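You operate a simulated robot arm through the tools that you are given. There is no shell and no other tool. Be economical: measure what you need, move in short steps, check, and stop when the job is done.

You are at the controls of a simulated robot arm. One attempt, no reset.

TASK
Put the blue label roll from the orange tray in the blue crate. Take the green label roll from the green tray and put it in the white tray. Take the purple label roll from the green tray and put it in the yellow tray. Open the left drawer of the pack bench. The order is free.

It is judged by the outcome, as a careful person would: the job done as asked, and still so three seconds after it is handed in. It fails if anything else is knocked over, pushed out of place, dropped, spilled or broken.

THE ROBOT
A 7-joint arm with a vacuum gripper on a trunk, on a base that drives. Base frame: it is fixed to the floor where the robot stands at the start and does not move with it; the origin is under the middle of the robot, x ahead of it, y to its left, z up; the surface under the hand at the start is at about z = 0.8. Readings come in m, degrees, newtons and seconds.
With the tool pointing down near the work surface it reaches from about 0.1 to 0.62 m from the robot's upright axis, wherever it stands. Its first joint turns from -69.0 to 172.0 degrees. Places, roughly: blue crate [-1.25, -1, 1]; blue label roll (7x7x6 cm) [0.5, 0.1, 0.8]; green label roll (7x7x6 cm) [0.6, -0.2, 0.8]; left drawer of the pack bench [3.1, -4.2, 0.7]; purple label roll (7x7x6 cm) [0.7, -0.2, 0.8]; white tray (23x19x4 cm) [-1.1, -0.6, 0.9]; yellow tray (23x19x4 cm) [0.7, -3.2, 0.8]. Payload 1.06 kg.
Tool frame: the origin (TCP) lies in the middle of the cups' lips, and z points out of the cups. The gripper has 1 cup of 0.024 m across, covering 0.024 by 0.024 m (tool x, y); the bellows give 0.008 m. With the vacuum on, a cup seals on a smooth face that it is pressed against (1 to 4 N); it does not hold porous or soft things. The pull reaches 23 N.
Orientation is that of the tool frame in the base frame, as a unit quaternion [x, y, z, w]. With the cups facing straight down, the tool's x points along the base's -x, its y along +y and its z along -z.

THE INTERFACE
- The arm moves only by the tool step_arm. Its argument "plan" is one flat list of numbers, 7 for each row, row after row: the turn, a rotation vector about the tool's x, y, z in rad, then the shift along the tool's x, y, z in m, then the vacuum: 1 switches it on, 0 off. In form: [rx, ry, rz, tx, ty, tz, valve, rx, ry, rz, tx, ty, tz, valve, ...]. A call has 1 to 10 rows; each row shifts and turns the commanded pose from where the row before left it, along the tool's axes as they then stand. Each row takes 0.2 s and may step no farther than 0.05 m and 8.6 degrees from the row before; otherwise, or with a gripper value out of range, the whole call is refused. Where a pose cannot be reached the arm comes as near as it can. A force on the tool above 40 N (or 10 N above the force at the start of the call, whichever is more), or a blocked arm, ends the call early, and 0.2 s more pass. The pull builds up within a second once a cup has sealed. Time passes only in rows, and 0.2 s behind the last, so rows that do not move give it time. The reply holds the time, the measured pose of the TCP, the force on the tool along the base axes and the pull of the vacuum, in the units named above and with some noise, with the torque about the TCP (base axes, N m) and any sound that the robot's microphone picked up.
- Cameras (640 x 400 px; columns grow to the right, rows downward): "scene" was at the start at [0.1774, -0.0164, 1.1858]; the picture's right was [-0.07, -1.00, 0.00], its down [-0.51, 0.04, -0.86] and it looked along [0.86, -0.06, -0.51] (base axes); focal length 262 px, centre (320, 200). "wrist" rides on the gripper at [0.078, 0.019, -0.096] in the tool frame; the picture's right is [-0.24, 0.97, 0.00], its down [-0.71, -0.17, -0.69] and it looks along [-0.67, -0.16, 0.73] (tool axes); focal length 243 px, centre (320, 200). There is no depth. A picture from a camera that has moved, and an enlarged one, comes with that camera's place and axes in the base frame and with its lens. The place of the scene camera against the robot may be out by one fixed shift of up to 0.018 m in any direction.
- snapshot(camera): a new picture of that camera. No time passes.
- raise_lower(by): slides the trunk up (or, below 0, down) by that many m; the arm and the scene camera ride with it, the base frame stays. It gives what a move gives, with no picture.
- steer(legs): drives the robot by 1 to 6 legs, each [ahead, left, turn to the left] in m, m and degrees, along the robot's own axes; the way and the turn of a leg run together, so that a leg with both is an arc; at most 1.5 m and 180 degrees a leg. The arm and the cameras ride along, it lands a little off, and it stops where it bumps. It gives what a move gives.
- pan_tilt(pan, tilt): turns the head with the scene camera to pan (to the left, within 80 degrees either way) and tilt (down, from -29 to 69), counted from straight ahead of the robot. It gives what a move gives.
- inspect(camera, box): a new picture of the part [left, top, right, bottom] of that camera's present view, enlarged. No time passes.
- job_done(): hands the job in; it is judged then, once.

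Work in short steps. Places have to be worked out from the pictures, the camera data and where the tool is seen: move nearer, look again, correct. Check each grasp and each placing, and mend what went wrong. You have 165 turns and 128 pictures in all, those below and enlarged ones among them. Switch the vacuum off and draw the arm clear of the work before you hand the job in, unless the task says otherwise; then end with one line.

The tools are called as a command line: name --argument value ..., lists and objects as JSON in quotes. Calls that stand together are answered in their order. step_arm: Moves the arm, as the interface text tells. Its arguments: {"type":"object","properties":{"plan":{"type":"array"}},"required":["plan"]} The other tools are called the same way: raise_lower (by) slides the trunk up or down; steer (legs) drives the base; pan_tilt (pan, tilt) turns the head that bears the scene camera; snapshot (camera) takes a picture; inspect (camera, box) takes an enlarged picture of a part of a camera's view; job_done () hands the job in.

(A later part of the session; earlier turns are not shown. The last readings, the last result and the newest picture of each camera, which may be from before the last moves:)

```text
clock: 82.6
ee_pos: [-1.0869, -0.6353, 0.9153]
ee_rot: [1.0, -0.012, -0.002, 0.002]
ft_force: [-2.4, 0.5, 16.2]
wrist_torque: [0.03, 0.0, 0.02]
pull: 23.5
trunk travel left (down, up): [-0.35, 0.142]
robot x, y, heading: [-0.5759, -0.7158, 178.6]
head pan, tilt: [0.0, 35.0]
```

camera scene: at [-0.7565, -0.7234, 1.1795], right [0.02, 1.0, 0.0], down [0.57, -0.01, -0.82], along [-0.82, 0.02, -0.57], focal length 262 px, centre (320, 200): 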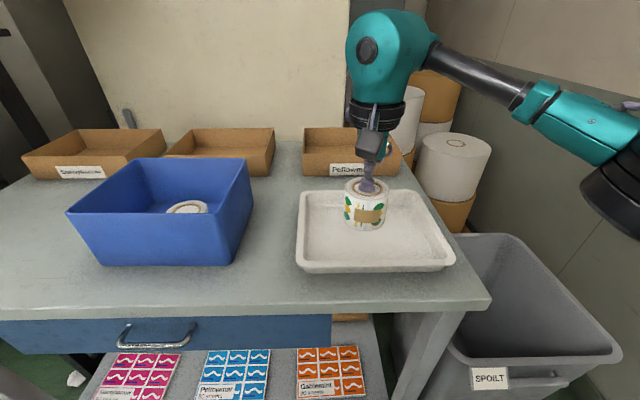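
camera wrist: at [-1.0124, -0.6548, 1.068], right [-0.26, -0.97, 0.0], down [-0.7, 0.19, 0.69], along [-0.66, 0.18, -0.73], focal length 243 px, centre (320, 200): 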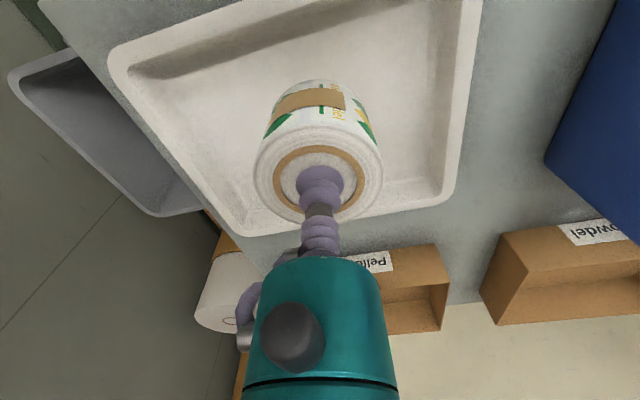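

Contact (16 N). I ease off, release and rise.

step_arm --plan '[0, 0, 0, 0, 0, -0.003, 0, 0, 0, 0, 0, 0, 0, 0, 0, 0, 0, 0, 0, 0, 0, 0, 0, 0, 0, 0, 0, 0]'

step_arm --plan '[0, 0, 0, 0, 0, -0.01, 0, 0, 0, 0, 0, 0, -0.03, 0, 0, 0, 0, 0, 0, -0.05, 0, 0, 0, 0, 0, 0, -0.05, 0, 0, 0, 0, 0.03, 0, -0.03, 0, 0, 0, 0, 0.04, 0.02, 0, 0, 0, 0, 0, 0.04, 0.03, 0, 0, 0, 0, 0, 0.04, 0.03, 0, 0]'

snapshot --camera "scene"

```text
clock: 83.6
ee_pos: [-1.0896, -0.6357, 0.9152]
ee_rot: [1.0, -0.011, -0.001, 0.001]
ft_force: [-0.9, -0.1, 1.2]
wrist_torque: [-0.01, -0.02, -0.02]
pull: 0.0
trunk travel left (down, up): [-0.35, 0.142]
robot x, y, heading: [-0.5737, -0.7157, 178.7]
head pan, tilt: [0.0, 35.0]
```

```text
clock: 85.4
ee_pos: [-0.939, -0.7171, 1.0843]
ee_rot: [1.0, -0.012, 0.0, 0.0]
ft_force: [0.4, 0.2, 0.2]
wrist_torque: [-0.06, 0.01, 0.05]
pull: 0.0
trunk travel left (down, up): [-0.35, 0.142]
robot x, y, heading: [-0.5733, -0.7191, 178.6]
head pan, tilt: [0.0, 35.0]
```

```text
90 pictures are left
camera scene: at [-0.7563, -0.7238, 1.1795], right [0.02, 1.0, 0.0], down [0.57, -0.01, -0.82], along [-0.82, 0.02, -0.57], focal length 262 px, centre (320, 200)
```

scene: 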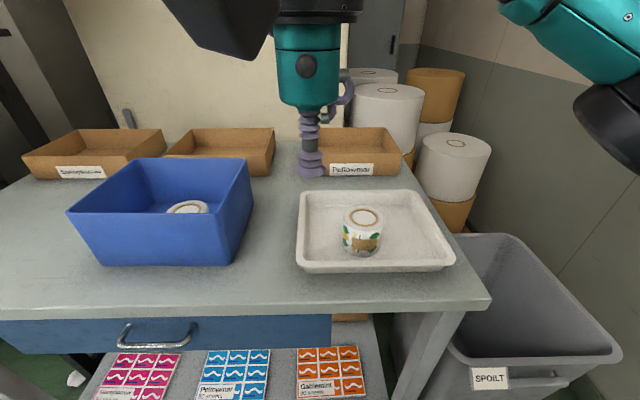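

Both items placed and upright. I drive back for the purple roll.

steer --legs '[[-0.245, 0.14, 0], [0, 0, -88], [0, -1.0, 0], [0.14, 0, 0]]'

snapshot --camera "wrist"

```text
clock: 100.8
ee_pos: [0.6629, -0.3505, 1.0842]
ee_rot: [0.709, -0.706, 0.0, 0.0]
ft_force: [-0.3, 0.4, -0.3]
wrist_torque: [0.0, 0.03, -0.02]
pull: 0.0
trunk travel left (down, up): [-0.35, 0.142]
robot x, y, heading: [0.6689, -0.7171, 90.5]
head pan, tilt: [0.0, 35.0]
```

```text
89 pictures are left
camera wrist: at [0.6431, -0.4283, 1.1803], right [-0.97, 0.23, 0.0], down [0.17, 0.71, 0.69], along [0.16, 0.67, -0.73], focal length 243 px, centre (320, 200)
```

wrist: 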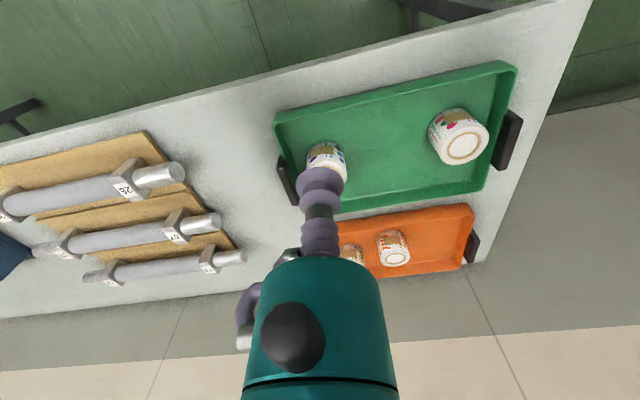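

Purple roll estimated at (0.685, -0.189). I move over it to z≈0.97 and verify.

step_arm --plan '[0, 0, 0, -0.04, -0.0055, 0, 0, 0, 0, 0, -0.04, -0.0055, 0, 0, 0, 0, 0, -0.04, -0.0055, 0, 0, 0, 0, 0, -0.041, -0.0055, 0, 0, 0, 0, 0, 0, 0, 0.05, 0, 0, 0, 0, 0, 0, 0.05, 0, 0, 0, 0, 0, 0, 0, 0]'

snapshot --camera "wrist"

```text
clock: 102.4
ee_pos: [0.6824, -0.1884, 0.9871]
ee_rot: [0.708, -0.706, 0.0, -0.001]
ft_force: [0.1, -0.5, 0.3]
wrist_torque: [0.0, 0.02, 0.02]
pull: 0.0
trunk travel left (down, up): [-0.35, 0.142]
robot x, y, heading: [0.6709, -0.7134, 90.0]
head pan, tilt: [0.0, 35.0]
```

```text
88 pictures are left
camera wrist: at [0.6639, -0.2665, 1.0826], right [-0.97, 0.23, 0.0], down [0.17, 0.71, 0.69], along [0.16, 0.67, -0.73], focal length 243 px, centre (320, 200)
```

wrist: 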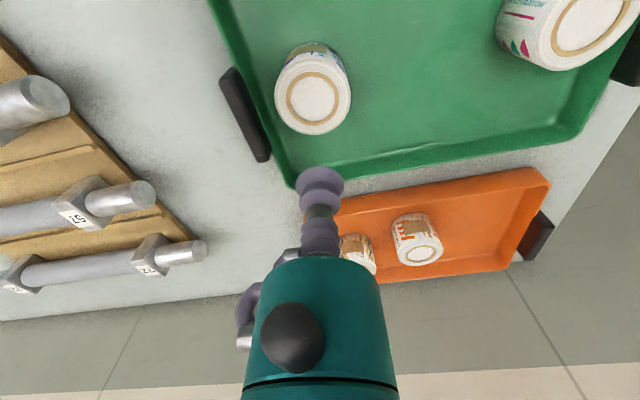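

Roll top at (0.689, -0.188); small correction, then descend with vacuum.

step_arm --plan '[0, 0, 0, -0.001, -0.006, 0.045, 1, 0, 0, 0, 0, 0, 0.045, 1, 0, 0, 0, 0, 0, 0.022, 1, 0, 0, 0, 0, 0, 0.005, 1, 0, 0, 0, 0, 0, 0.003, 1]'

```text
clock: 103.6
ee_pos: [0.6898, -0.1888, 0.8644]
ee_rot: [0.709, -0.705, -0.001, 0.0]
ft_force: [0.6, 0.1, 2.2]
wrist_torque: [-0.01, -0.02, 0.0]
pull: 22.5
trunk travel left (down, up): [-0.35, 0.142]
robot x, y, heading: [0.6737, -0.7131, 90.2]
head pan, tilt: [0.0, 35.0]
```

Sealed. Lift, retract, and look toward the yellow tray (to the robot's rear) after turning.

step_arm --plan '[0, 0, 0, 0, 0, -0.02, 1, 0, 0, 0, 0, 0, -0.04, 1, 0, 0, 0, 0, 0, -0.05, 1, 0, 0, 0, 0, 0, -0.05, 1, 0, 0, 0, 0, 0, -0.05, 1, 0, 0, 0, 0.04, 0, 0, 1, 0, 0, 0, 0.04, 0, 0, 1, 0, 0, 0, 0.04, 0, 0, 1, 0, 0, 0, 0.04, 0, 0, 1]'

snapshot --camera "scene"

steer --legs '[[-0.2, 0, 0], [0, 0, -120]]'

snapshot --camera "scene"

```text
clock: 105.6
ee_pos: [0.6901, -0.3497, 1.0752]
ee_rot: [0.709, -0.705, 0.0, -0.001]
ft_force: [0.5, -0.1, -2.1]
wrist_torque: [-0.01, 0.0, -0.05]
pull: 22.7
trunk travel left (down, up): [-0.35, 0.142]
robot x, y, heading: [0.6752, -0.714, 90.2]
head pan, tilt: [0.0, 35.0]
```

```text
87 pictures are left
camera scene: at [0.668, -0.5462, 1.1795], right [1.0, 0.01, 0.0], down [0.0, -0.57, -0.82], along [0.0, 0.82, -0.57], focal length 262 px, centre (320, 200)
```

scene: 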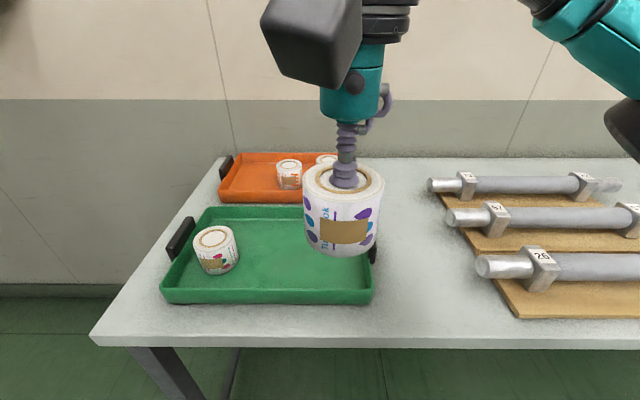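

```text
clock: 112.2
ee_pos: [0.986, -1.1011, 1.0761]
ee_rot: [0.242, 0.97, 0.0, 0.002]
ft_force: [-0.6, -0.6, -1.3]
wrist_torque: [-0.01, 0.0, -0.03]
pull: 22.3
trunk travel left (down, up): [-0.35, 0.142]
robot x, y, heading: [0.671, -0.917, -28.1]
head pan, tilt: [0.0, 35.0]
```

```text
86 pictures are left
camera scene: at [0.8276, -1.0071, 1.1795], right [-0.47, -0.88, 0.0], down [-0.51, 0.27, -0.82], along [0.72, -0.38, -0.57], focal length 262 px, centre (320, 200)
```

scene: 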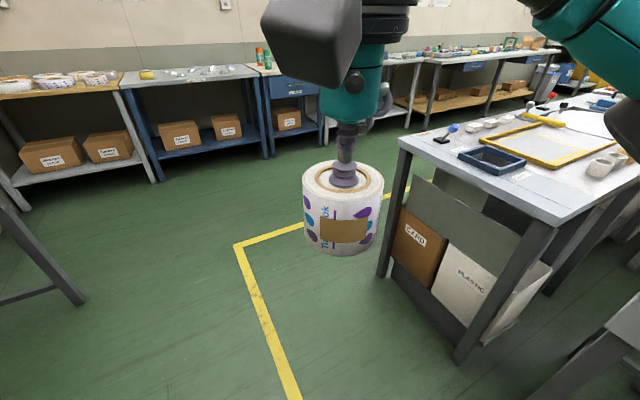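

Purple held. I pan the head to the right to see the way to the yellow tray.

pan_tilt --pan -65 --tilt 22

snapshot --camera "scene"

```text
clock: 113.5
ee_pos: [0.985, -1.1026, 1.0748]
ee_rot: [0.243, 0.97, 0.0, 0.001]
ft_force: [0.1, -0.3, -1.1]
wrist_torque: [0.01, 0.04, -0.02]
pull: 22.6
trunk travel left (down, up): [-0.35, 0.142]
robot x, y, heading: [0.6716, -0.9144, -28.1]
head pan, tilt: [-65.0, 22.0]
```

```text
85 pictures are left
camera scene: at [0.7451, -1.0585, 1.2001], right [-1.0, 0.05, 0.0], down [0.02, 0.37, -0.93], along [-0.05, -0.93, -0.37], focal length 262 px, centre (320, 200)
```

scene: 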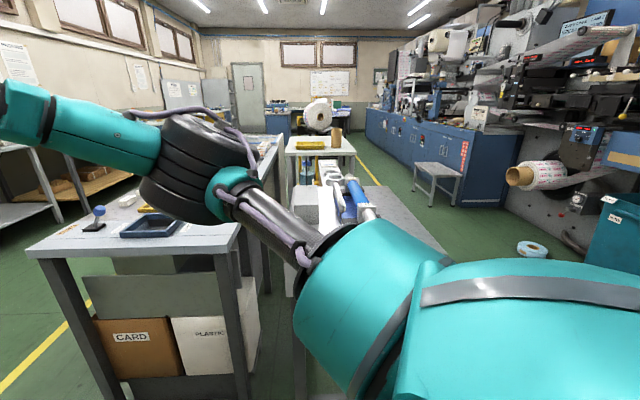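

The yellow tray sits on the table at about (0.72, -3.25), with an aisle along x≈0. I back into the aisle and turn to face down it.

steer --legs '[[-0.64, -0.4, 0], [0, 0, -62]]'

pan_tilt --pan 20 --tilt 25

snapshot --camera "scene"

```text
clock: 120.3
ee_pos: [-0.102, -1.3349, 1.0755]
ee_rot: [0.714, 0.7, -0.001, 0.001]
ft_force: [0.4, 0.0, -1.2]
wrist_torque: [-0.04, -0.02, 0.01]
pull: 22.4
trunk travel left (down, up): [-0.35, 0.142]
robot x, y, heading: [-0.0756, -0.9665, -90.9]
head pan, tilt: [-65.0, 22.0]
```

```text
clock: 121.9
ee_pos: [-0.1029, -1.3341, 1.076]
ee_rot: [0.713, 0.701, -0.001, 0.0]
ft_force: [-0.3, 0.2, -1.1]
wrist_torque: [-0.02, -0.03, -0.04]
pull: 22.9
trunk travel left (down, up): [-0.35, 0.142]
robot x, y, heading: [-0.079, -0.9689, -91.2]
head pan, tilt: [20.0, 25.0]
```

```text
84 pictures are left
camera scene: at [-0.0507, -1.1566, 1.1952], right [-0.95, -0.32, 0.0], down [-0.14, 0.4, -0.91], along [0.29, -0.86, -0.42], focal length 262 px, centre (320, 200)
```

scene: 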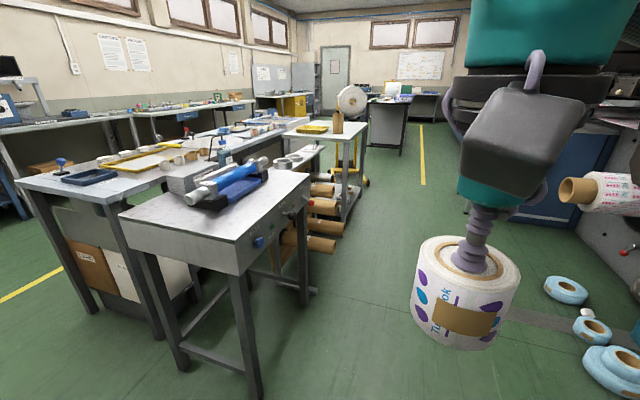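

Aisle is clear. I drive 1.4 m ahead (slightly right) and look left at the yellow-tray cart.

steer --legs '[[1.35, -0.08, 0]]'

pan_tilt --pan 45 --tilt 30

snapshot --camera "scene"

```text
clock: 128.6
ee_pos: [-0.1656, -2.6712, 1.0764]
ee_rot: [0.7, 0.715, -0.002, 0.001]
ft_force: [0.5, 0.0, -1.1]
wrist_torque: [0.01, 0.02, 0.0]
pull: 22.6
trunk travel left (down, up): [-0.35, 0.142]
robot x, y, heading: [-0.1547, -2.3064, -88.9]
head pan, tilt: [20.0, 25.0]
```

```text
clock: 129.5
ee_pos: [-0.166, -2.6707, 1.0764]
ee_rot: [0.7, 0.714, -0.001, 0.001]
ft_force: [-0.1, -0.3, -0.7]
wrist_torque: [0.01, -0.02, 0.01]
pull: 23.0
trunk travel left (down, up): [-0.35, 0.142]
robot x, y, heading: [-0.1524, -2.3047, -88.7]
head pan, tilt: [45.0, 30.0]
```

```text
83 pictures are left
camera scene: at [-0.0896, -2.4686, 1.1873], right [-0.69, -0.72, 0.0], down [-0.36, 0.35, -0.87], along [0.62, -0.6, -0.5], focal length 262 px, centre (320, 200)
```

scene: 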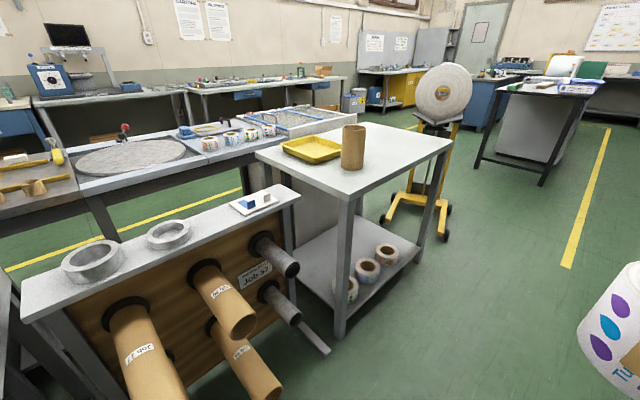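

Table spans x≈0.37–0.9, y≈-3.02…-3.81; yellow tray ≈ x 0.585–0.80, y -3.08…-3.27, and a brown cardboard core stands at about (0.50, -3.21), to be avoided. I drive to y≈-3.0 and turn to face +x.

steer --legs '[[0.68, 0, 0], [0, 0, 88.7]]'

pan_tilt --pan 0 --tilt 35

snapshot --camera "scene"

snapshot --camera "wrist"

```text
clock: 137.1
ee_pos: [0.2237, -3.0022, 1.075]
ee_rot: [-0.003, 1.0, 0.0, 0.001]
ft_force: [-0.1, -0.3, -1.6]
wrist_torque: [-0.05, 0.01, -0.01]
pull: 23.2
trunk travel left (down, up): [-0.35, 0.142]
robot x, y, heading: [-0.1413, -2.9834, 0.8]
head pan, tilt: [45.0, 30.0]
```

```text
clock: 138.2
ee_pos: [0.2237, -3.0038, 1.0749]
ee_rot: [-0.003, 1.0, 0.0, 0.0]
ft_force: [0.6, 0.1, -1.1]
wrist_torque: [-0.02, 0.0, 0.0]
pull: 22.4
trunk travel left (down, up): [-0.35, 0.142]
robot x, y, heading: [-0.1432, -2.9836, 0.5]
head pan, tilt: [0.0, 35.0]
```

```text
82 pictures are left
camera scene: at [0.0339, -2.9944, 1.1795], right [0.01, -1.0, 0.0], down [-0.57, 0.0, -0.82], along [0.82, 0.01, -0.57], focal length 262 px, centre (320, 200)
```

scene: 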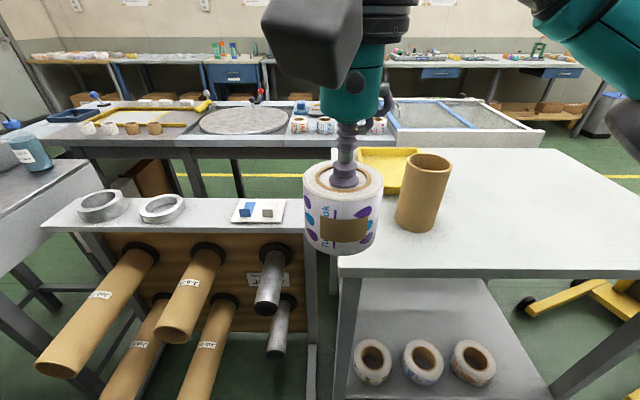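

```text
81 pictures are left
camera wrist: at [0.1444, -2.984, 1.1714], right [0.23, 0.97, 0.0], down [0.71, -0.17, 0.69], along [0.67, -0.16, -0.73], focal length 243 px, centre (320, 200)
```

wrist: 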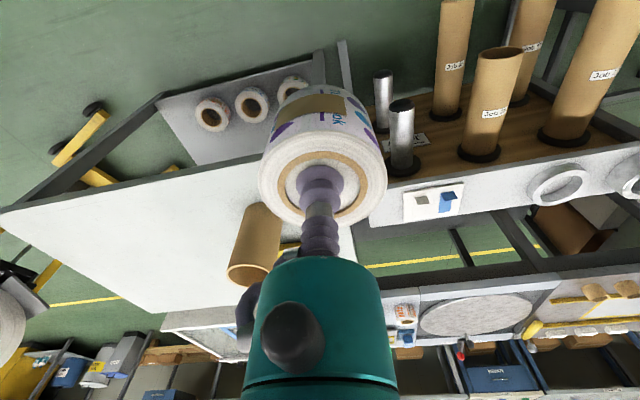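

Core: (0.485, -3.20), top z≈0.95; tray behind it. Before driving closer I test how far the arm can extend straight ahead here, in free air.

step_arm --plan '[0, 0, 0, -0.047, 0, 0, 1, 0, 0, 0, -0.047, 0, 0, 1, 0, 0, 0, -0.047, 0, 0, 1, 0, 0, 0, -0.047, 0, 0, 1, 0, 0, 0, -0.047, 0, 0, 1]'

snapshot --camera "scene"

```text
clock: 139.4
ee_pos: [0.4423, -3.0015, 1.0787]
ee_rot: [-0.007, 1.0, 0.0, 0.001]
ft_force: [1.0, -0.8, -1.8]
wrist_torque: [0.04, 0.02, 0.0]
pull: 22.9
out of reach, approached as far as the arm can: row 5
trunk travel left (down, up): [-0.35, 0.142]
robot x, y, heading: [-0.1417, -2.9847, 0.2]
head pan, tilt: [0.0, 35.0]
```

```text
80 pictures are left
camera scene: at [0.0339, -2.9955, 1.1795], right [0.01, -1.0, 0.0], down [-0.57, 0.0, -0.82], along [0.82, 0.01, -0.57], focal length 262 px, centre (320, 200)
```

scene: 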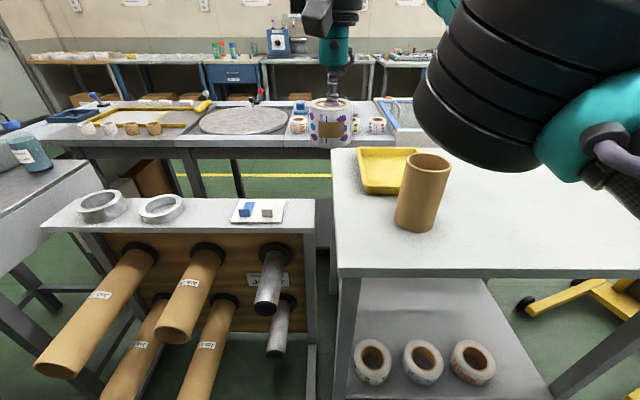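

Reach is at least 0.584 m. With the robot at about y=-3.25 the core will lie in the open bay between elbow and tool. I retract, then turn the tool 40° so the wrist camera swings to +y, away from the core.

step_arm --plan '[0, 0, 0, 0.045, 0, 0, 1, 0, 0, 0, 0.045, 0, 0, 1, 0, 0, 0, 0.045, 0, 0, 1, 0, 0, 0, 0.045, 0, 0, 1, 0, 0, 0.14, 0, 0, 0, 1, 0, 0, 0.14, 0, 0, 0, 1, 0, 0, 0.14, 0, 0, 0, 1, 0, 0, 0.14, 0, 0, 0, 1, 0, 0, 0.14, 0, 0, 0, 1]'

raise_lower --by 0.1

steer --legs '[[0, -0.26, 0]]'

snapshot --camera "scene"

```text
clock: 141.4
ee_pos: [0.2656, -3.0016, 1.0761]
ee_rot: [0.341, 0.94, 0.001, 0.001]
ft_force: [-0.7, -0.6, -1.6]
wrist_torque: [0.0, -0.02, -0.02]
pull: 22.8
trunk travel left (down, up): [-0.35, 0.142]
robot x, y, heading: [-0.1445, -2.9865, 0.5]
head pan, tilt: [0.0, 35.0]
```

```text
clock: 142.7
ee_pos: [0.2676, -3.0021, 1.1741]
ee_rot: [0.339, 0.941, -0.001, 0.0]
ft_force: [-0.7, -0.5, -1.2]
wrist_torque: [0.02, 0.01, -0.01]
pull: 22.8
trunk travel left (down, up): [-0.45, 0.042]
robot x, y, heading: [-0.1388, -2.985, 0.5]
head pan, tilt: [0.0, 35.0]
```

```text
clock: 145.6
ee_pos: [0.2665, -3.2592, 1.1753]
ee_rot: [0.341, 0.94, 0.001, 0.0]
ft_force: [0.6, -1.0, -1.3]
wrist_torque: [0.0, -0.01, 0.01]
pull: 23.1
trunk travel left (down, up): [-0.45, 0.042]
robot x, y, heading: [-0.1361, -3.2429, 0.4]
head pan, tilt: [0.0, 35.0]
```

```text
79 pictures are left
camera scene: at [-0.0106, -3.2501, 1.2923], right [0.0, -1.0, 0.0], down [-0.57, 0.0, -0.82], along [0.82, 0.0, -0.57], focal length 262 px, centre (320, 200)
```

scene: 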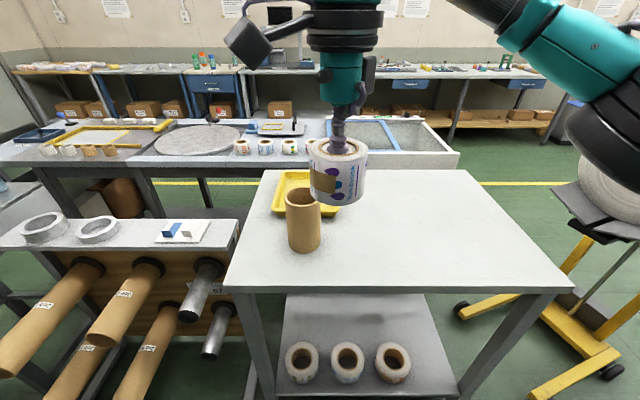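

Clear. With the roll at z≈1.17 (bottom 1.115, above the core), I drive 0.19 ahead and take wrist and scene views.

steer --legs '[[0.19, 0, 0]]'

snapshot --camera "wrist"

snapshot --camera "scene"

```text
clock: 147.1
ee_pos: [0.4562, -3.2582, 1.1748]
ee_rot: [0.341, 0.94, 0.0, 0.0]
ft_force: [0.2, 0.6, -1.0]
wrist_torque: [-0.02, 0.01, -0.02]
pull: 22.8
trunk travel left (down, up): [-0.45, 0.042]
robot x, y, heading: [0.0507, -3.2391, 0.3]
head pan, tilt: [0.0, 35.0]
```

```text
78 pictures are left
camera wrist: at [0.4082, -3.1924, 1.2713], right [0.8, 0.6, 0.0], down [0.43, -0.59, 0.69], along [0.41, -0.55, -0.73], focal length 243 px, centre (320, 200)
```

wrist: 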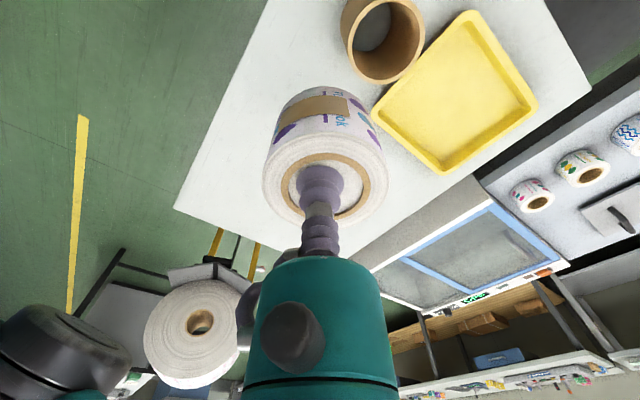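

```text
77 pictures are left
camera scene: at [0.1786, -3.249, 1.2922], right [0.0, -1.0, 0.0], down [-0.57, 0.0, -0.82], along [0.82, 0.0, -0.57], focal length 262 px, centre (320, 200)
```

scene: 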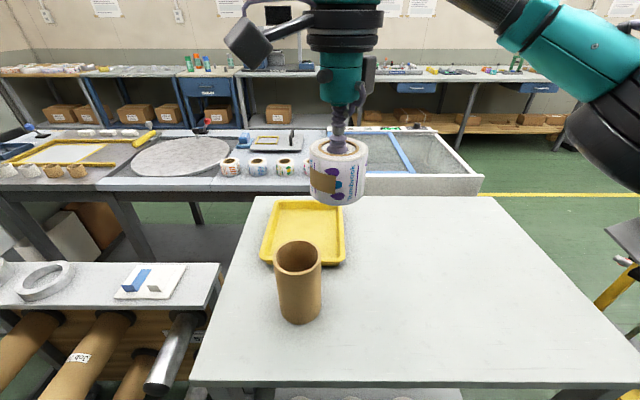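

Tray spans x 0.59–0.83, y -3.28…-3.10; core at (0.495, -3.20). I extend at the current height past the core toward (0.63, -3.19).

step_arm --plan '[0, 0, 0, -0.0214, 0.0407, 0, 1, 0, 0, 0, -0.0214, 0.0407, 0, 1, 0, 0, 0, -0.0214, 0.0407, 0, 1, 0, 0, 0, -0.0214, 0.0407, 0, 1]'

snapshot --camera "scene"

```text
clock: 148.1
ee_pos: [0.593, -3.2103, 1.1605]
ee_rot: [0.34, 0.94, 0.001, 0.001]
ft_force: [0.7, 0.1, -1.8]
wrist_torque: [0.04, 0.04, 0.02]
pull: 22.8
out of reach, approached as far as the arm can: row 4
trunk travel left (down, up): [-0.45, 0.042]
robot x, y, heading: [0.0464, -3.2362, 0.3]
head pan, tilt: [0.0, 35.0]
```

```text
76 pictures are left
camera scene: at [0.1786, -3.2504, 1.2922], right [0.0, -1.0, 0.0], down [-0.57, 0.0, -0.82], along [0.82, 0.0, -0.57], focal length 262 px, centre (320, 200)
```

scene: 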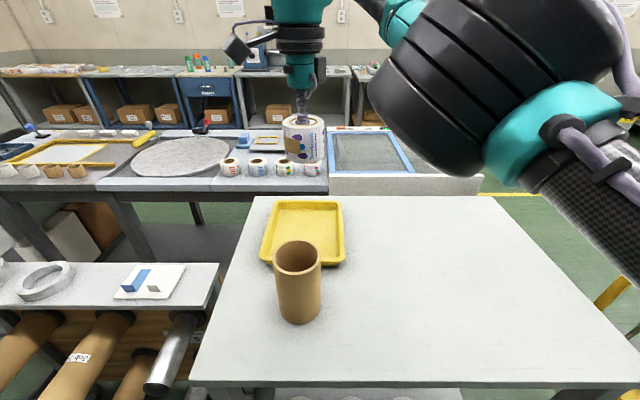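

Reach at this height is 0.547. I go down 11 cm (still above the core top) and then outward, as the reach grows lower down.

step_arm --plan '[0, 0, 0, -0.005, 0.01, 0.04, 1, 0, 0, 0, -0.005, 0.01, 0.04, 1, 0, 0, 0, -0.0128, 0.0237, 0.025, 1, 0, 0, 0, -0.0128, 0.0237, 0, 1, 0, 0, 0, 0, 0, 0, 1]'

snapshot --camera "wrist"

snapshot --camera "scene"

```text
clock: 149.3
ee_pos: [0.6176, -3.199, 1.047]
ee_rot: [0.341, 0.94, -0.001, 0.0]
ft_force: [0.2, 0.7, -1.4]
wrist_torque: [-0.03, 0.02, 0.0]
pull: 23.2
out of reach, approached as far as the arm can: row 2, 3, 4
trunk travel left (down, up): [-0.45, 0.042]
robot x, y, heading: [0.0466, -3.2377, 0.3]
head pan, tilt: [0.0, 35.0]
```

```text
75 pictures are left
camera wrist: at [0.5674, -3.1333, 1.1427], right [0.8, 0.6, 0.0], down [0.43, -0.58, 0.69], along [0.41, -0.55, -0.73], focal length 243 px, centre (320, 200)
```

wrist: 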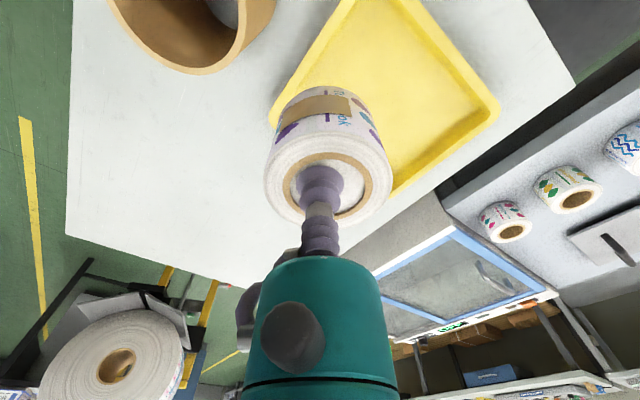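

```text
74 pictures are left
camera scene: at [0.1778, -3.249, 1.2923], right [0.0, -1.0, 0.0], down [-0.57, 0.0, -0.82], along [0.82, 0.0, -0.57], focal length 262 px, centre (320, 200)
```

scene: 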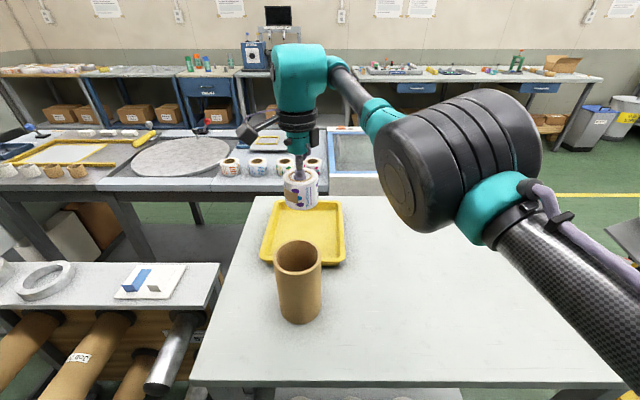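

The trunk leans back as it rises, costing reach. I lower it 6 cm (roll then z≈0.987, 4 cm beyond the core), then extend outward.

raise_lower --by -0.06

step_arm --plan '[0, 0, 0, -0.01, 0.0185, 0, 1, 0, 0, 0, -0.01, 0.0185, 0, 1, 0, 0, 0, 0, 0, 0, 1]'

snapshot --camera "scene"

```text
clock: 150.3
ee_pos: [0.6133, -3.198, 0.9888]
ee_rot: [0.34, 0.94, 0.0, 0.001]
ft_force: [-1.0, 0.7, -1.2]
wrist_torque: [-0.02, -0.02, 0.0]
pull: 22.7
trunk travel left (down, up): [-0.39, 0.102]
robot x, y, heading: [0.0492, -3.2401, 0.2]
head pan, tilt: [0.0, 35.0]
```

```text
clock: 151.1
ee_pos: [0.6338, -3.1909, 0.9878]
ee_rot: [0.34, 0.94, 0.001, 0.001]
ft_force: [0.7, -0.6, -0.7]
wrist_torque: [0.03, 0.01, -0.02]
pull: 23.1
out of reach, approached as far as the arm can: row 2
trunk travel left (down, up): [-0.39, 0.102]
robot x, y, heading: [0.0487, -3.2398, 0.3]
head pan, tilt: [0.0, 35.0]
```

```text
73 pictures are left
camera scene: at [0.2114, -3.2487, 1.2222], right [0.0, -1.0, 0.0], down [-0.57, 0.0, -0.82], along [0.82, 0.0, -0.57], focal length 262 px, centre (320, 200)
```

scene: 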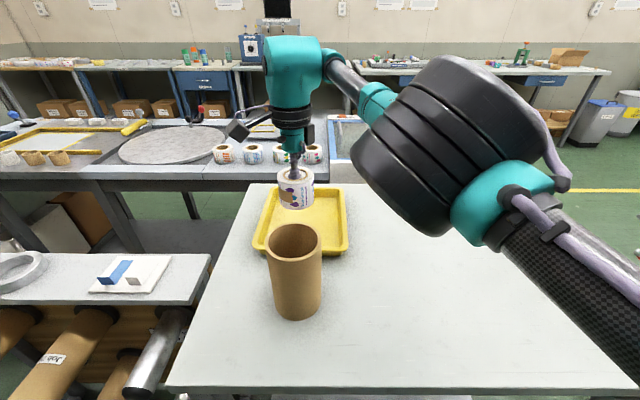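

Gained 2 cm. Lower the trunk another 5 cm and extend again.

raise_lower --by -0.05

step_arm --plan '[0, 0, 0, -0.012, 0.0185, 0, 1, 0, 0, 0, -0.01, 0.015, 0, 1, 0, 0, 0, 0, 0, 0, 1]'

snapshot --camera "wrist"

```text
clock: 152.1
ee_pos: [0.6335, -3.192, 0.9401]
ee_rot: [0.341, 0.94, 0.001, 0.001]
ft_force: [0.6, 0.7, -1.7]
wrist_torque: [0.01, 0.04, 0.0]
pull: 23.3
trunk travel left (down, up): [-0.34, 0.152]
robot x, y, heading: [0.0471, -3.2361, 0.3]
head pan, tilt: [0.0, 35.0]
```

```text
clock: 152.8
ee_pos: [0.6434, -3.1877, 0.9375]
ee_rot: [0.341, 0.94, 0.0, 0.001]
ft_force: [0.3, -0.3, -1.1]
wrist_torque: [0.02, 0.0, -0.02]
pull: 23.0
out of reach, approached as far as the arm can: row 1, 2
trunk travel left (down, up): [-0.34, 0.152]
robot x, y, heading: [0.0509, -3.2398, -0.1]
head pan, tilt: [0.0, 35.0]
```

```text
72 pictures are left
camera wrist: at [0.5939, -3.1236, 1.0347], right [0.8, 0.6, 0.0], down [0.43, -0.59, 0.69], along [0.41, -0.55, -0.73], focal length 243 px, centre (320, 200)
```

wrist: 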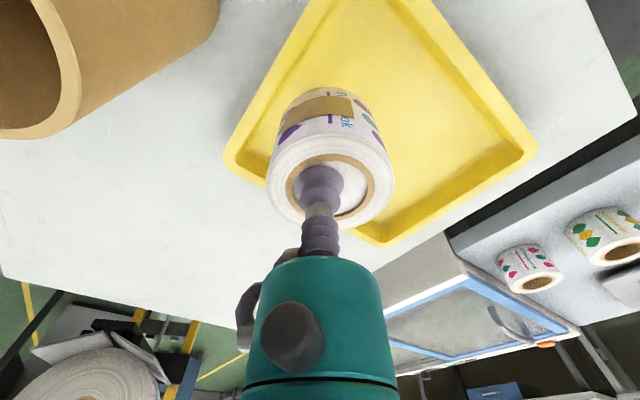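

TCP at x=0.643; I want about 0.665. I inch the base 2 cm ahead (table edge still about 0.28 m from the axis).

steer --legs '[[0.022, 0, 0]]'

snapshot --camera "wrist"

snapshot --camera "scene"

```text
clock: 153.6
ee_pos: [0.6643, -3.1885, 0.9383]
ee_rot: [0.341, 0.94, 0.0, 0.001]
ft_force: [-0.5, 0.2, -1.1]
wrist_torque: [0.0, 0.07, -0.03]
pull: 23.3
trunk travel left (down, up): [-0.34, 0.152]
robot x, y, heading: [0.072, -3.2437, 0.2]
head pan, tilt: [0.0, 35.0]
```

```text
71 pictures are left
camera wrist: at [0.6155, -3.1234, 1.0343], right [0.8, 0.6, 0.0], down [0.43, -0.59, 0.69], along [0.41, -0.55, -0.73], focal length 243 px, centre (320, 200)
```

wrist: 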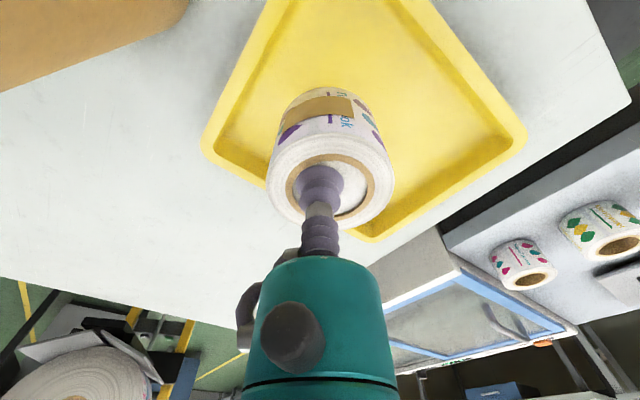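

```text
70 pictures are left
camera scene: at [0.2478, -3.2487, 1.1692], right [0.0, -1.0, 0.0], down [-0.57, 0.0, -0.82], along [0.82, 0.0, -0.57], focal length 262 px, centre (320, 200)
```

scene: 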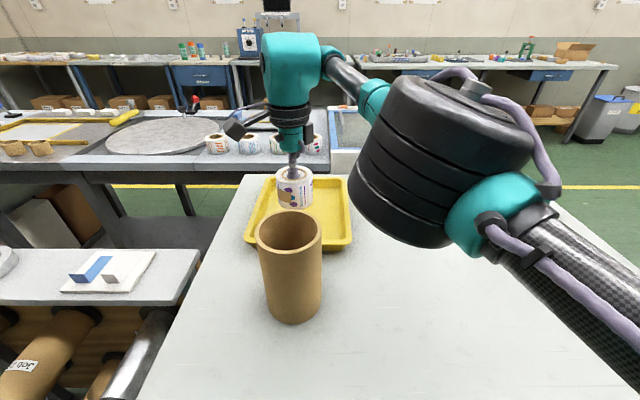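

Roll is over the tray's inside. I lower with a centimetre more outward.

step_arm --plan '[0, 0, 0, -0.004, 0.003, 0.02, 1, 0, 0, 0, -0.004, 0.003, 0.02, 1, 0, 0, 0, 0, 0, 0.015, 1, 0, 0, 0, 0, 0, 0.005, 1, 0, 0, 0, 0, 0, 0.003, 1]'

snapshot --camera "wrist"

inspect --camera "scene" --box '[220, 140, 400, 260]'

```text
clock: 154.8
ee_pos: [0.6675, -3.1891, 0.8841]
ee_rot: [0.341, 0.94, 0.001, 0.002]
ft_force: [0.6, -0.6, -1.1]
wrist_torque: [0.0, 0.01, 0.02]
pull: 22.9
out of reach, approached as far as the arm can: row 1, 2
trunk travel left (down, up): [-0.34, 0.152]
robot x, y, heading: [0.0656, -3.2392, 0.5]
head pan, tilt: [0.0, 35.0]
```

```text
69 pictures are left
camera wrist: at [0.619, -3.1239, 0.9801], right [0.8, 0.6, 0.0], down [0.43, -0.59, 0.69], along [0.41, -0.55, -0.73], focal length 243 px, centre (320, 200)
```

wrist: 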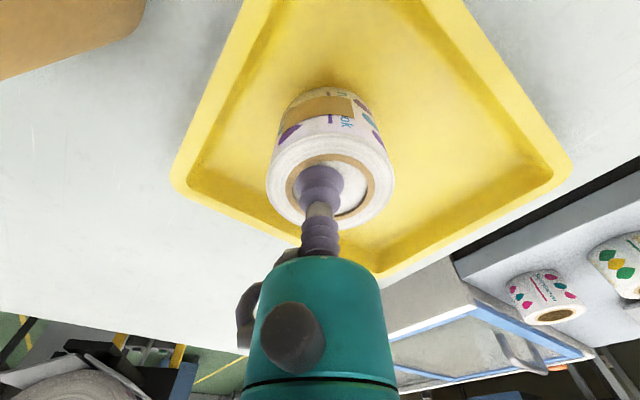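

```text
3.33 times, centred on (310, 200) of scene
camera zoom: at [0.2471, -3.2487, 1.1693], right [0.0, -1.0, 0.0], down [-0.57, 0.0, -0.82], along [0.82, 0.0, -0.57], focal length 872 px, centre (353, 200)
```

zoom: 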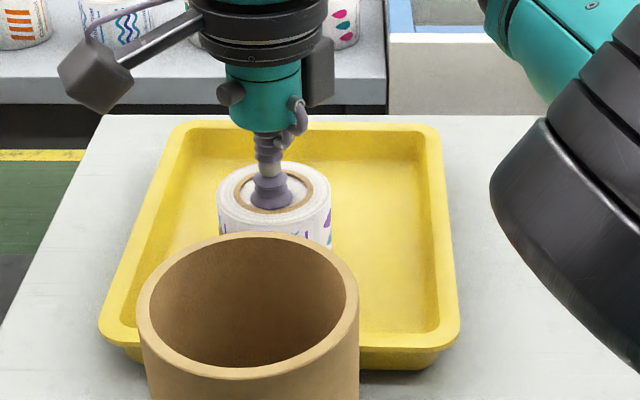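

Well inside. Lower in small steps to contact.

step_arm --plan '[0, 0, 0, 0, 0, 0.005, 1, 0, 0, 0, 0, 0, 0.004, 1, 0, 0, 0, 0, 0, 0.003, 1]'

```text
clock: 155.6
ee_pos: [0.6679, -3.1892, 0.8714]
ee_rot: [0.342, 0.94, 0.001, 0.001]
ft_force: [1.0, -0.5, -1.2]
wrist_torque: [0.0, 0.02, 0.0]
pull: 23.1
trunk travel left (down, up): [-0.34, 0.152]
robot x, y, heading: [0.0716, -3.2386, 0.3]
head pan, tilt: [0.0, 35.0]
```

step_arm --plan '[0, 0, 0, 0, 0, 0.003, 1, 0, 0, 0, 0, 0, 0.003, 1]'

```text
clock: 156.2
ee_pos: [0.6688, -3.1899, 0.8664]
ee_rot: [0.341, 0.94, 0.001, 0.001]
ft_force: [-0.2, 0.2, -0.8]
wrist_torque: [0.03, -0.01, -0.05]
pull: 22.5
trunk travel left (down, up): [-0.34, 0.152]
robot x, y, heading: [0.067, -3.2371, 0.5]
head pan, tilt: [0.0, 35.0]
```

step_arm --plan '[0, 0, 0, 0, 0, 0.003, 1, 0, 0, 0, 0, 0, 0.002, 1]'

```text
clock: 156.8
ee_pos: [0.6682, -3.1897, 0.8648]
ee_rot: [0.341, 0.94, 0.002, 0.002]
ft_force: [4.6, -1.6, 16.4]
wrist_torque: [-0.03, 0.03, 0.02]
pull: 23.0
trunk travel left (down, up): [-0.34, 0.152]
robot x, y, heading: [0.0705, -3.2399, 0.4]
head pan, tilt: [0.0, 35.0]
```

Contact. Ease off, release, and rise; then up and slightly inward to clear above the core.

step_arm --plan '[0, 0, 0, 0, 0, -0.003, 0, 0, 0, 0, 0, 0, 0, 0, 0, 0, 0, 0, 0, 0, 0, 0, 0, 0, 0, 0, 0, 0]'

step_arm --plan '[0, 0, 0, 0, 0, -0.01, 0, 0, 0, 0, 0, 0, -0.025, 0, 0, 0, 0, 0.004, -0.003, -0.035, 0, 0, 0, 0, 0.009, -0.008, -0.04, 0, 0, 0, 0, 0.009, -0.008, -0.04, 0, 0, 0, 0, 0.009, -0.008, -0.04, 0]'

snapshot --camera "scene"

snapshot --camera "wrist"

```text
clock: 157.8
ee_pos: [0.6694, -3.1899, 0.8645]
ee_rot: [0.341, 0.94, 0.001, 0.001]
ft_force: [0.1, 0.0, 0.7]
wrist_torque: [0.01, -0.05, 0.02]
pull: 0.0
trunk travel left (down, up): [-0.34, 0.152]
robot x, y, heading: [0.0708, -3.2361, 0.3]
head pan, tilt: [0.0, 35.0]
```

```text
clock: 159.2
ee_pos: [0.6262, -3.1901, 1.0568]
ee_rot: [0.34, 0.94, 0.001, 0.001]
ft_force: [0.6, 0.1, 0.3]
wrist_torque: [0.02, 0.0, 0.01]
pull: 0.0
trunk travel left (down, up): [-0.34, 0.152]
robot x, y, heading: [0.0645, -3.2377, 0.4]
head pan, tilt: [0.0, 35.0]
```

```text
67 pictures are left
camera scene: at [0.2467, -3.2486, 1.1694], right [0.0, -1.0, 0.0], down [-0.57, 0.0, -0.82], along [0.82, 0.0, -0.57], focal length 262 px, centre (320, 200)
```

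scene: 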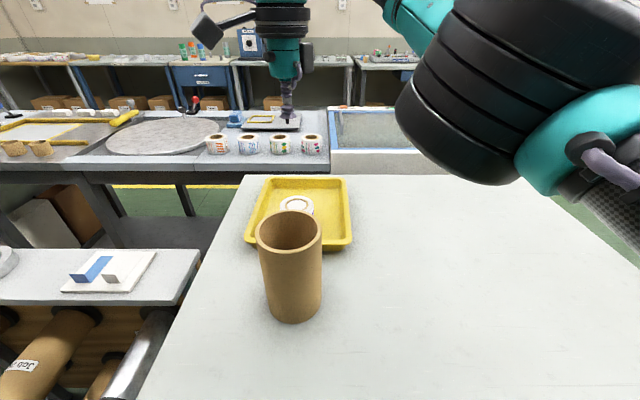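

```text
66 pictures are left
camera wrist: at [0.5781, -3.1257, 1.1529], right [0.8, 0.6, 0.0], down [0.43, -0.59, 0.69], along [0.41, -0.55, -0.73], focal length 243 px, centre (320, 200)
```

wrist: 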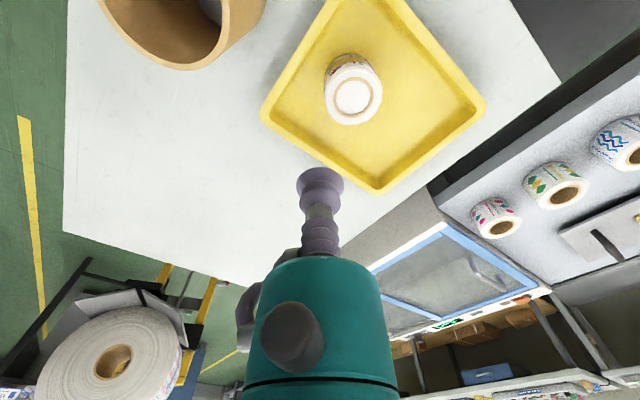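

Purple roll stands in the yellow tray, core untouched. I retract above the core, and back the robot off.

step_arm --plan '[0, 0, 0, 0.0307, -0.0256, -0.015, 0, 0, 0, 0, 0.0307, -0.0256, -0.015, 0, 0, 0, 0, 0.0307, -0.0256, 0, 0, 0, 0, 0, 0.0307, -0.0256, 0, 0, 0, 0, 0, 0.0307, -0.0256, 0, 0]'

steer --legs '[[-0.3, 0, 0]]'

step_arm --plan '[0, 0, -0.14, 0, 0, 0, 0, 0, 0, -0.14, 0, 0, 0, 0, 0, 0, -0.14, 0, 0, 0, 0, 0, 0, -0.14, 0, 0, 0, 0, 0, 0, -0.14, 0, 0, 0, 0]'

pan_tilt --pan -60 --tilt 20

snapshot --camera "scene"

```text
clock: 160.4
ee_pos: [0.4254, -3.1916, 1.0837]
ee_rot: [0.341, 0.94, 0.0, 0.001]
ft_force: [-0.1, -0.1, 0.8]
wrist_torque: [-0.03, -0.01, 0.01]
pull: 0.1
trunk travel left (down, up): [-0.34, 0.152]
robot x, y, heading: [0.0713, -3.2377, 0.5]
head pan, tilt: [0.0, 35.0]
```

```text
clock: 162.5
ee_pos: [0.1252, -3.1912, 1.0843]
ee_rot: [0.339, 0.941, -0.001, 0.002]
ft_force: [-0.7, 0.0, -1.0]
wrist_torque: [0.03, -0.02, 0.0]
pull: 0.1
trunk travel left (down, up): [-0.34, 0.152]
robot x, y, heading: [-0.2303, -3.2379, 0.3]
head pan, tilt: [0.0, 35.0]
```

```text
clock: 163.7
ee_pos: [0.1255, -3.1916, 1.0831]
ee_rot: [-0.005, 1.0, 0.001, 0.001]
ft_force: [0.5, 0.2, -0.7]
wrist_torque: [-0.02, 0.03, 0.0]
pull: 0.2
trunk travel left (down, up): [-0.34, 0.152]
robot x, y, heading: [-0.2334, -3.2401, 0.7]
head pan, tilt: [0.0, 35.0]
```

```text
clock: 165.0
ee_pos: [0.1249, -3.1913, 1.0847]
ee_rot: [-0.002, 1.0, 0.0, 0.001]
ft_force: [-0.4, 0.2, 0.3]
wrist_torque: [-0.01, -0.01, 0.02]
pull: 0.0
trunk travel left (down, up): [-0.34, 0.152]
robot x, y, heading: [-0.2327, -3.2415, 0.2]
head pan, tilt: [-60.0, 20.0]
```

```text
65 pictures are left
camera scene: at [-0.0938, -3.3308, 1.1932], right [-0.86, -0.51, 0.0], down [-0.17, 0.3, -0.94], along [0.48, -0.81, -0.34], focal length 262 px, centre (320, 200)
```

scene: 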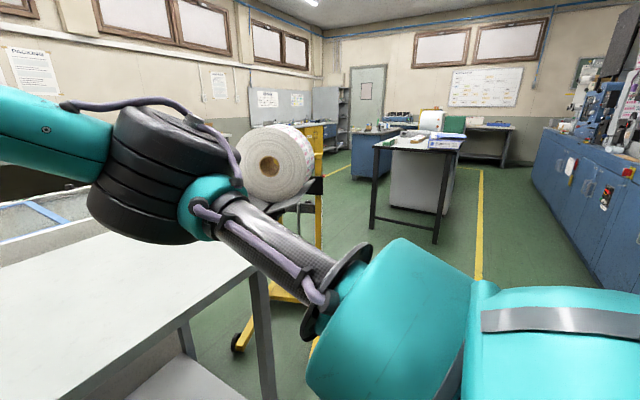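

Now the drawer at about (3.1, -4.2). The passage toward +x seems to lie beyond the reel stand, at y≈-4.9; I slide right along the aisle and look ahead.

steer --legs '[[0, -1.5, 0]]'

pan_tilt --pan 10 --tilt 22

snapshot --camera "scene"

```text
clock: 178.3
ee_pos: [0.1319, -4.695, 1.0824]
ee_rot: [-0.001, 1.0, 0.0, 0.001]
ft_force: [0.8, -0.6, -0.2]
wrist_torque: [0.0, -0.02, -0.01]
pull: 0.0
trunk travel left (down, up): [-0.34, 0.152]
robot x, y, heading: [-0.2195, -4.7419, 0.3]
head pan, tilt: [-60.0, 20.0]
```

```text
clock: 179.7
ee_pos: [0.1313, -4.6953, 1.0837]
ee_rot: [-0.001, 1.0, 0.001, 0.001]
ft_force: [-0.3, 1.2, -0.1]
wrist_torque: [0.02, 0.01, 0.0]
pull: 0.1
trunk travel left (down, up): [-0.34, 0.152]
robot x, y, heading: [-0.2255, -4.7408, 0.3]
head pan, tilt: [10.0, 22.0]
```

```text
64 pictures are left
camera scene: at [-0.0435, -4.736, 1.19], right [0.17, -0.98, 0.0], down [-0.37, -0.07, -0.93], along [0.91, 0.16, -0.37], focal length 262 px, centre (320, 200)
```

scene: 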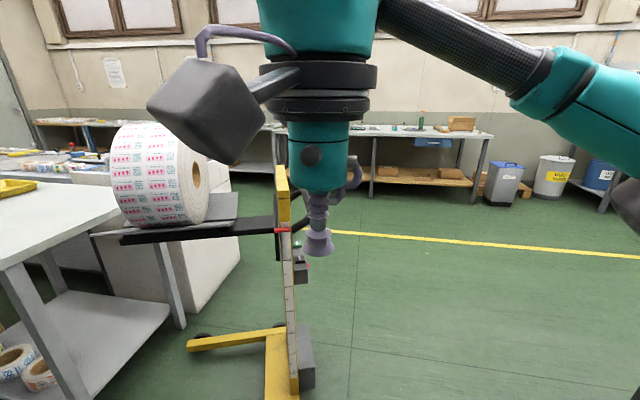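

The reel stand is ahead-left; free floor to the right. I slide 0.38 m further right and check the desk on the right side.

steer --legs '[[0, -0.38, 0]]'

pan_tilt --pan -25 --tilt 25

snapshot --camera "scene"

snapshot --camera "wrist"

```text
clock: 183.6
ee_pos: [0.1285, -5.0828, 1.0837]
ee_rot: [0.011, 1.0, 0.0, 0.0]
ft_force: [0.1, 0.4, -0.1]
wrist_torque: [0.02, -0.03, 0.0]
pull: 0.2
trunk travel left (down, up): [-0.34, 0.152]
robot x, y, heading: [-0.2314, -5.1236, -1.2]
head pan, tilt: [10.0, 22.0]
```

```text
clock: 184.6
ee_pos: [0.129, -5.082, 1.0838]
ee_rot: [0.011, 1.0, 0.0, 0.001]
ft_force: [-0.8, -0.8, -0.7]
wrist_torque: [-0.02, -0.03, -0.02]
pull: 0.2
trunk travel left (down, up): [-0.34, 0.152]
robot x, y, heading: [-0.2277, -5.1209, -1.2]
head pan, tilt: [-25.0, 25.0]
```

```text
63 pictures are left
camera scene: at [-0.0557, -5.1743, 1.1851], right [-0.44, -0.9, 0.0], down [-0.38, 0.19, -0.91], along [0.81, -0.4, -0.42], focal length 262 px, centre (320, 200)
```

scene: 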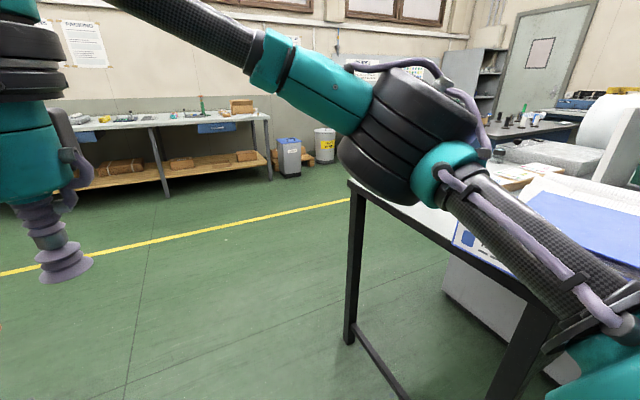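

```text
62 pictures are left
camera wrist: at [0.0502, -5.0607, 1.1798], right [0.25, 0.97, 0.0], down [0.7, -0.19, 0.69], along [0.66, -0.17, -0.73], focal length 243 px, centre (320, 200)
```

wrist: 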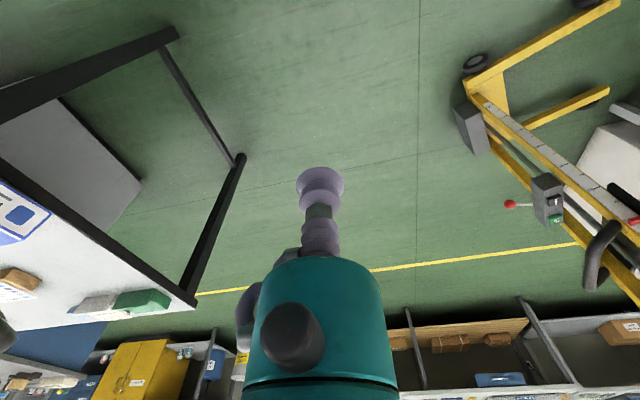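

The gap is clear on both sides (stand y>-4.5, desk y<-5.68). I drive ahead 1.45 m.

steer --legs '[[0, 0, 1.5], [1.45, 0, 0]]'

pan_tilt --pan 25 --tilt 20

snapshot --camera "scene"

```text
clock: 192.2
ee_pos: [1.5946, -5.0689, 1.0841]
ee_rot: [0.0, 1.0, 0.0, 0.001]
ft_force: [-0.2, -0.3, -0.7]
wrist_torque: [0.01, -0.01, 0.01]
pull: 0.0
trunk travel left (down, up): [-0.34, 0.152]
robot x, y, heading: [1.2382, -5.1174, -0.1]
head pan, tilt: [-25.0, 25.0]
```

```text
clock: 193.4
ee_pos: [1.5945, -5.07, 1.0844]
ee_rot: [0.0, 1.0, 0.0, 0.001]
ft_force: [0.7, 0.7, 0.1]
wrist_torque: [-0.03, 0.02, -0.03]
pull: 0.0
trunk travel left (down, up): [-0.34, 0.152]
robot x, y, heading: [1.2385, -5.1181, 0.1]
head pan, tilt: [25.0, 20.0]
```

```text
61 pictures are left
camera scene: at [1.4128, -5.0877, 1.1932], right [0.42, -0.91, 0.0], down [-0.31, -0.14, -0.94], along [0.85, 0.4, -0.34], focal length 262 px, centre (320, 200)
```

scene: 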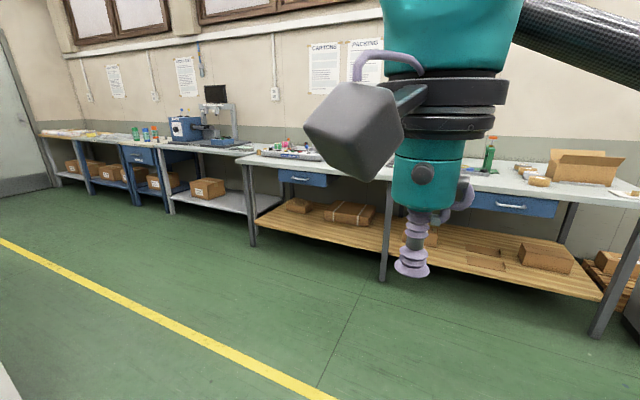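

The pack bench ("PACKING") shows two blue drawers; the left one is at about (3.0, -4.2, 0.7). I drive ahead, then left to stand before it.

steer --legs '[[0.85, 0, 0], [0, 0.88, 0]]'

pan_tilt --pan 0 --tilt 30

snapshot --camera "scene"

```text
clock: 205.6
ee_pos: [2.4352, -4.1783, 1.0843]
ee_rot: [-0.019, 1.0, 0.0, 0.001]
ft_force: [0.7, 0.8, -0.3]
wrist_torque: [0.0, -0.01, 0.0]
pull: 0.1
trunk travel left (down, up): [-0.34, 0.152]
robot x, y, heading: [2.0792, -4.237, 2.1]
head pan, tilt: [25.0, 20.0]
```

```text
clock: 206.5
ee_pos: [2.4358, -4.178, 1.0836]
ee_rot: [-0.018, 1.0, 0.0, 0.001]
ft_force: [-1.0, -0.7, -0.3]
wrist_torque: [0.02, 0.0, -0.03]
pull: 0.0
trunk travel left (down, up): [-0.34, 0.152]
robot x, y, heading: [2.0808, -4.2408, 2.1]
head pan, tilt: [0.0, 30.0]
```

```text
60 pictures are left
camera scene: at [2.2616, -4.242, 1.1772], right [0.04, -1.0, 0.0], down [-0.5, -0.02, -0.87], along [0.87, 0.03, -0.5], focal length 262 px, centre (320, 200)
```

scene: 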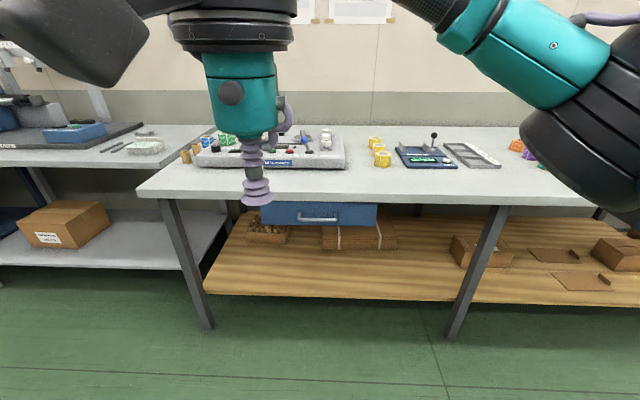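

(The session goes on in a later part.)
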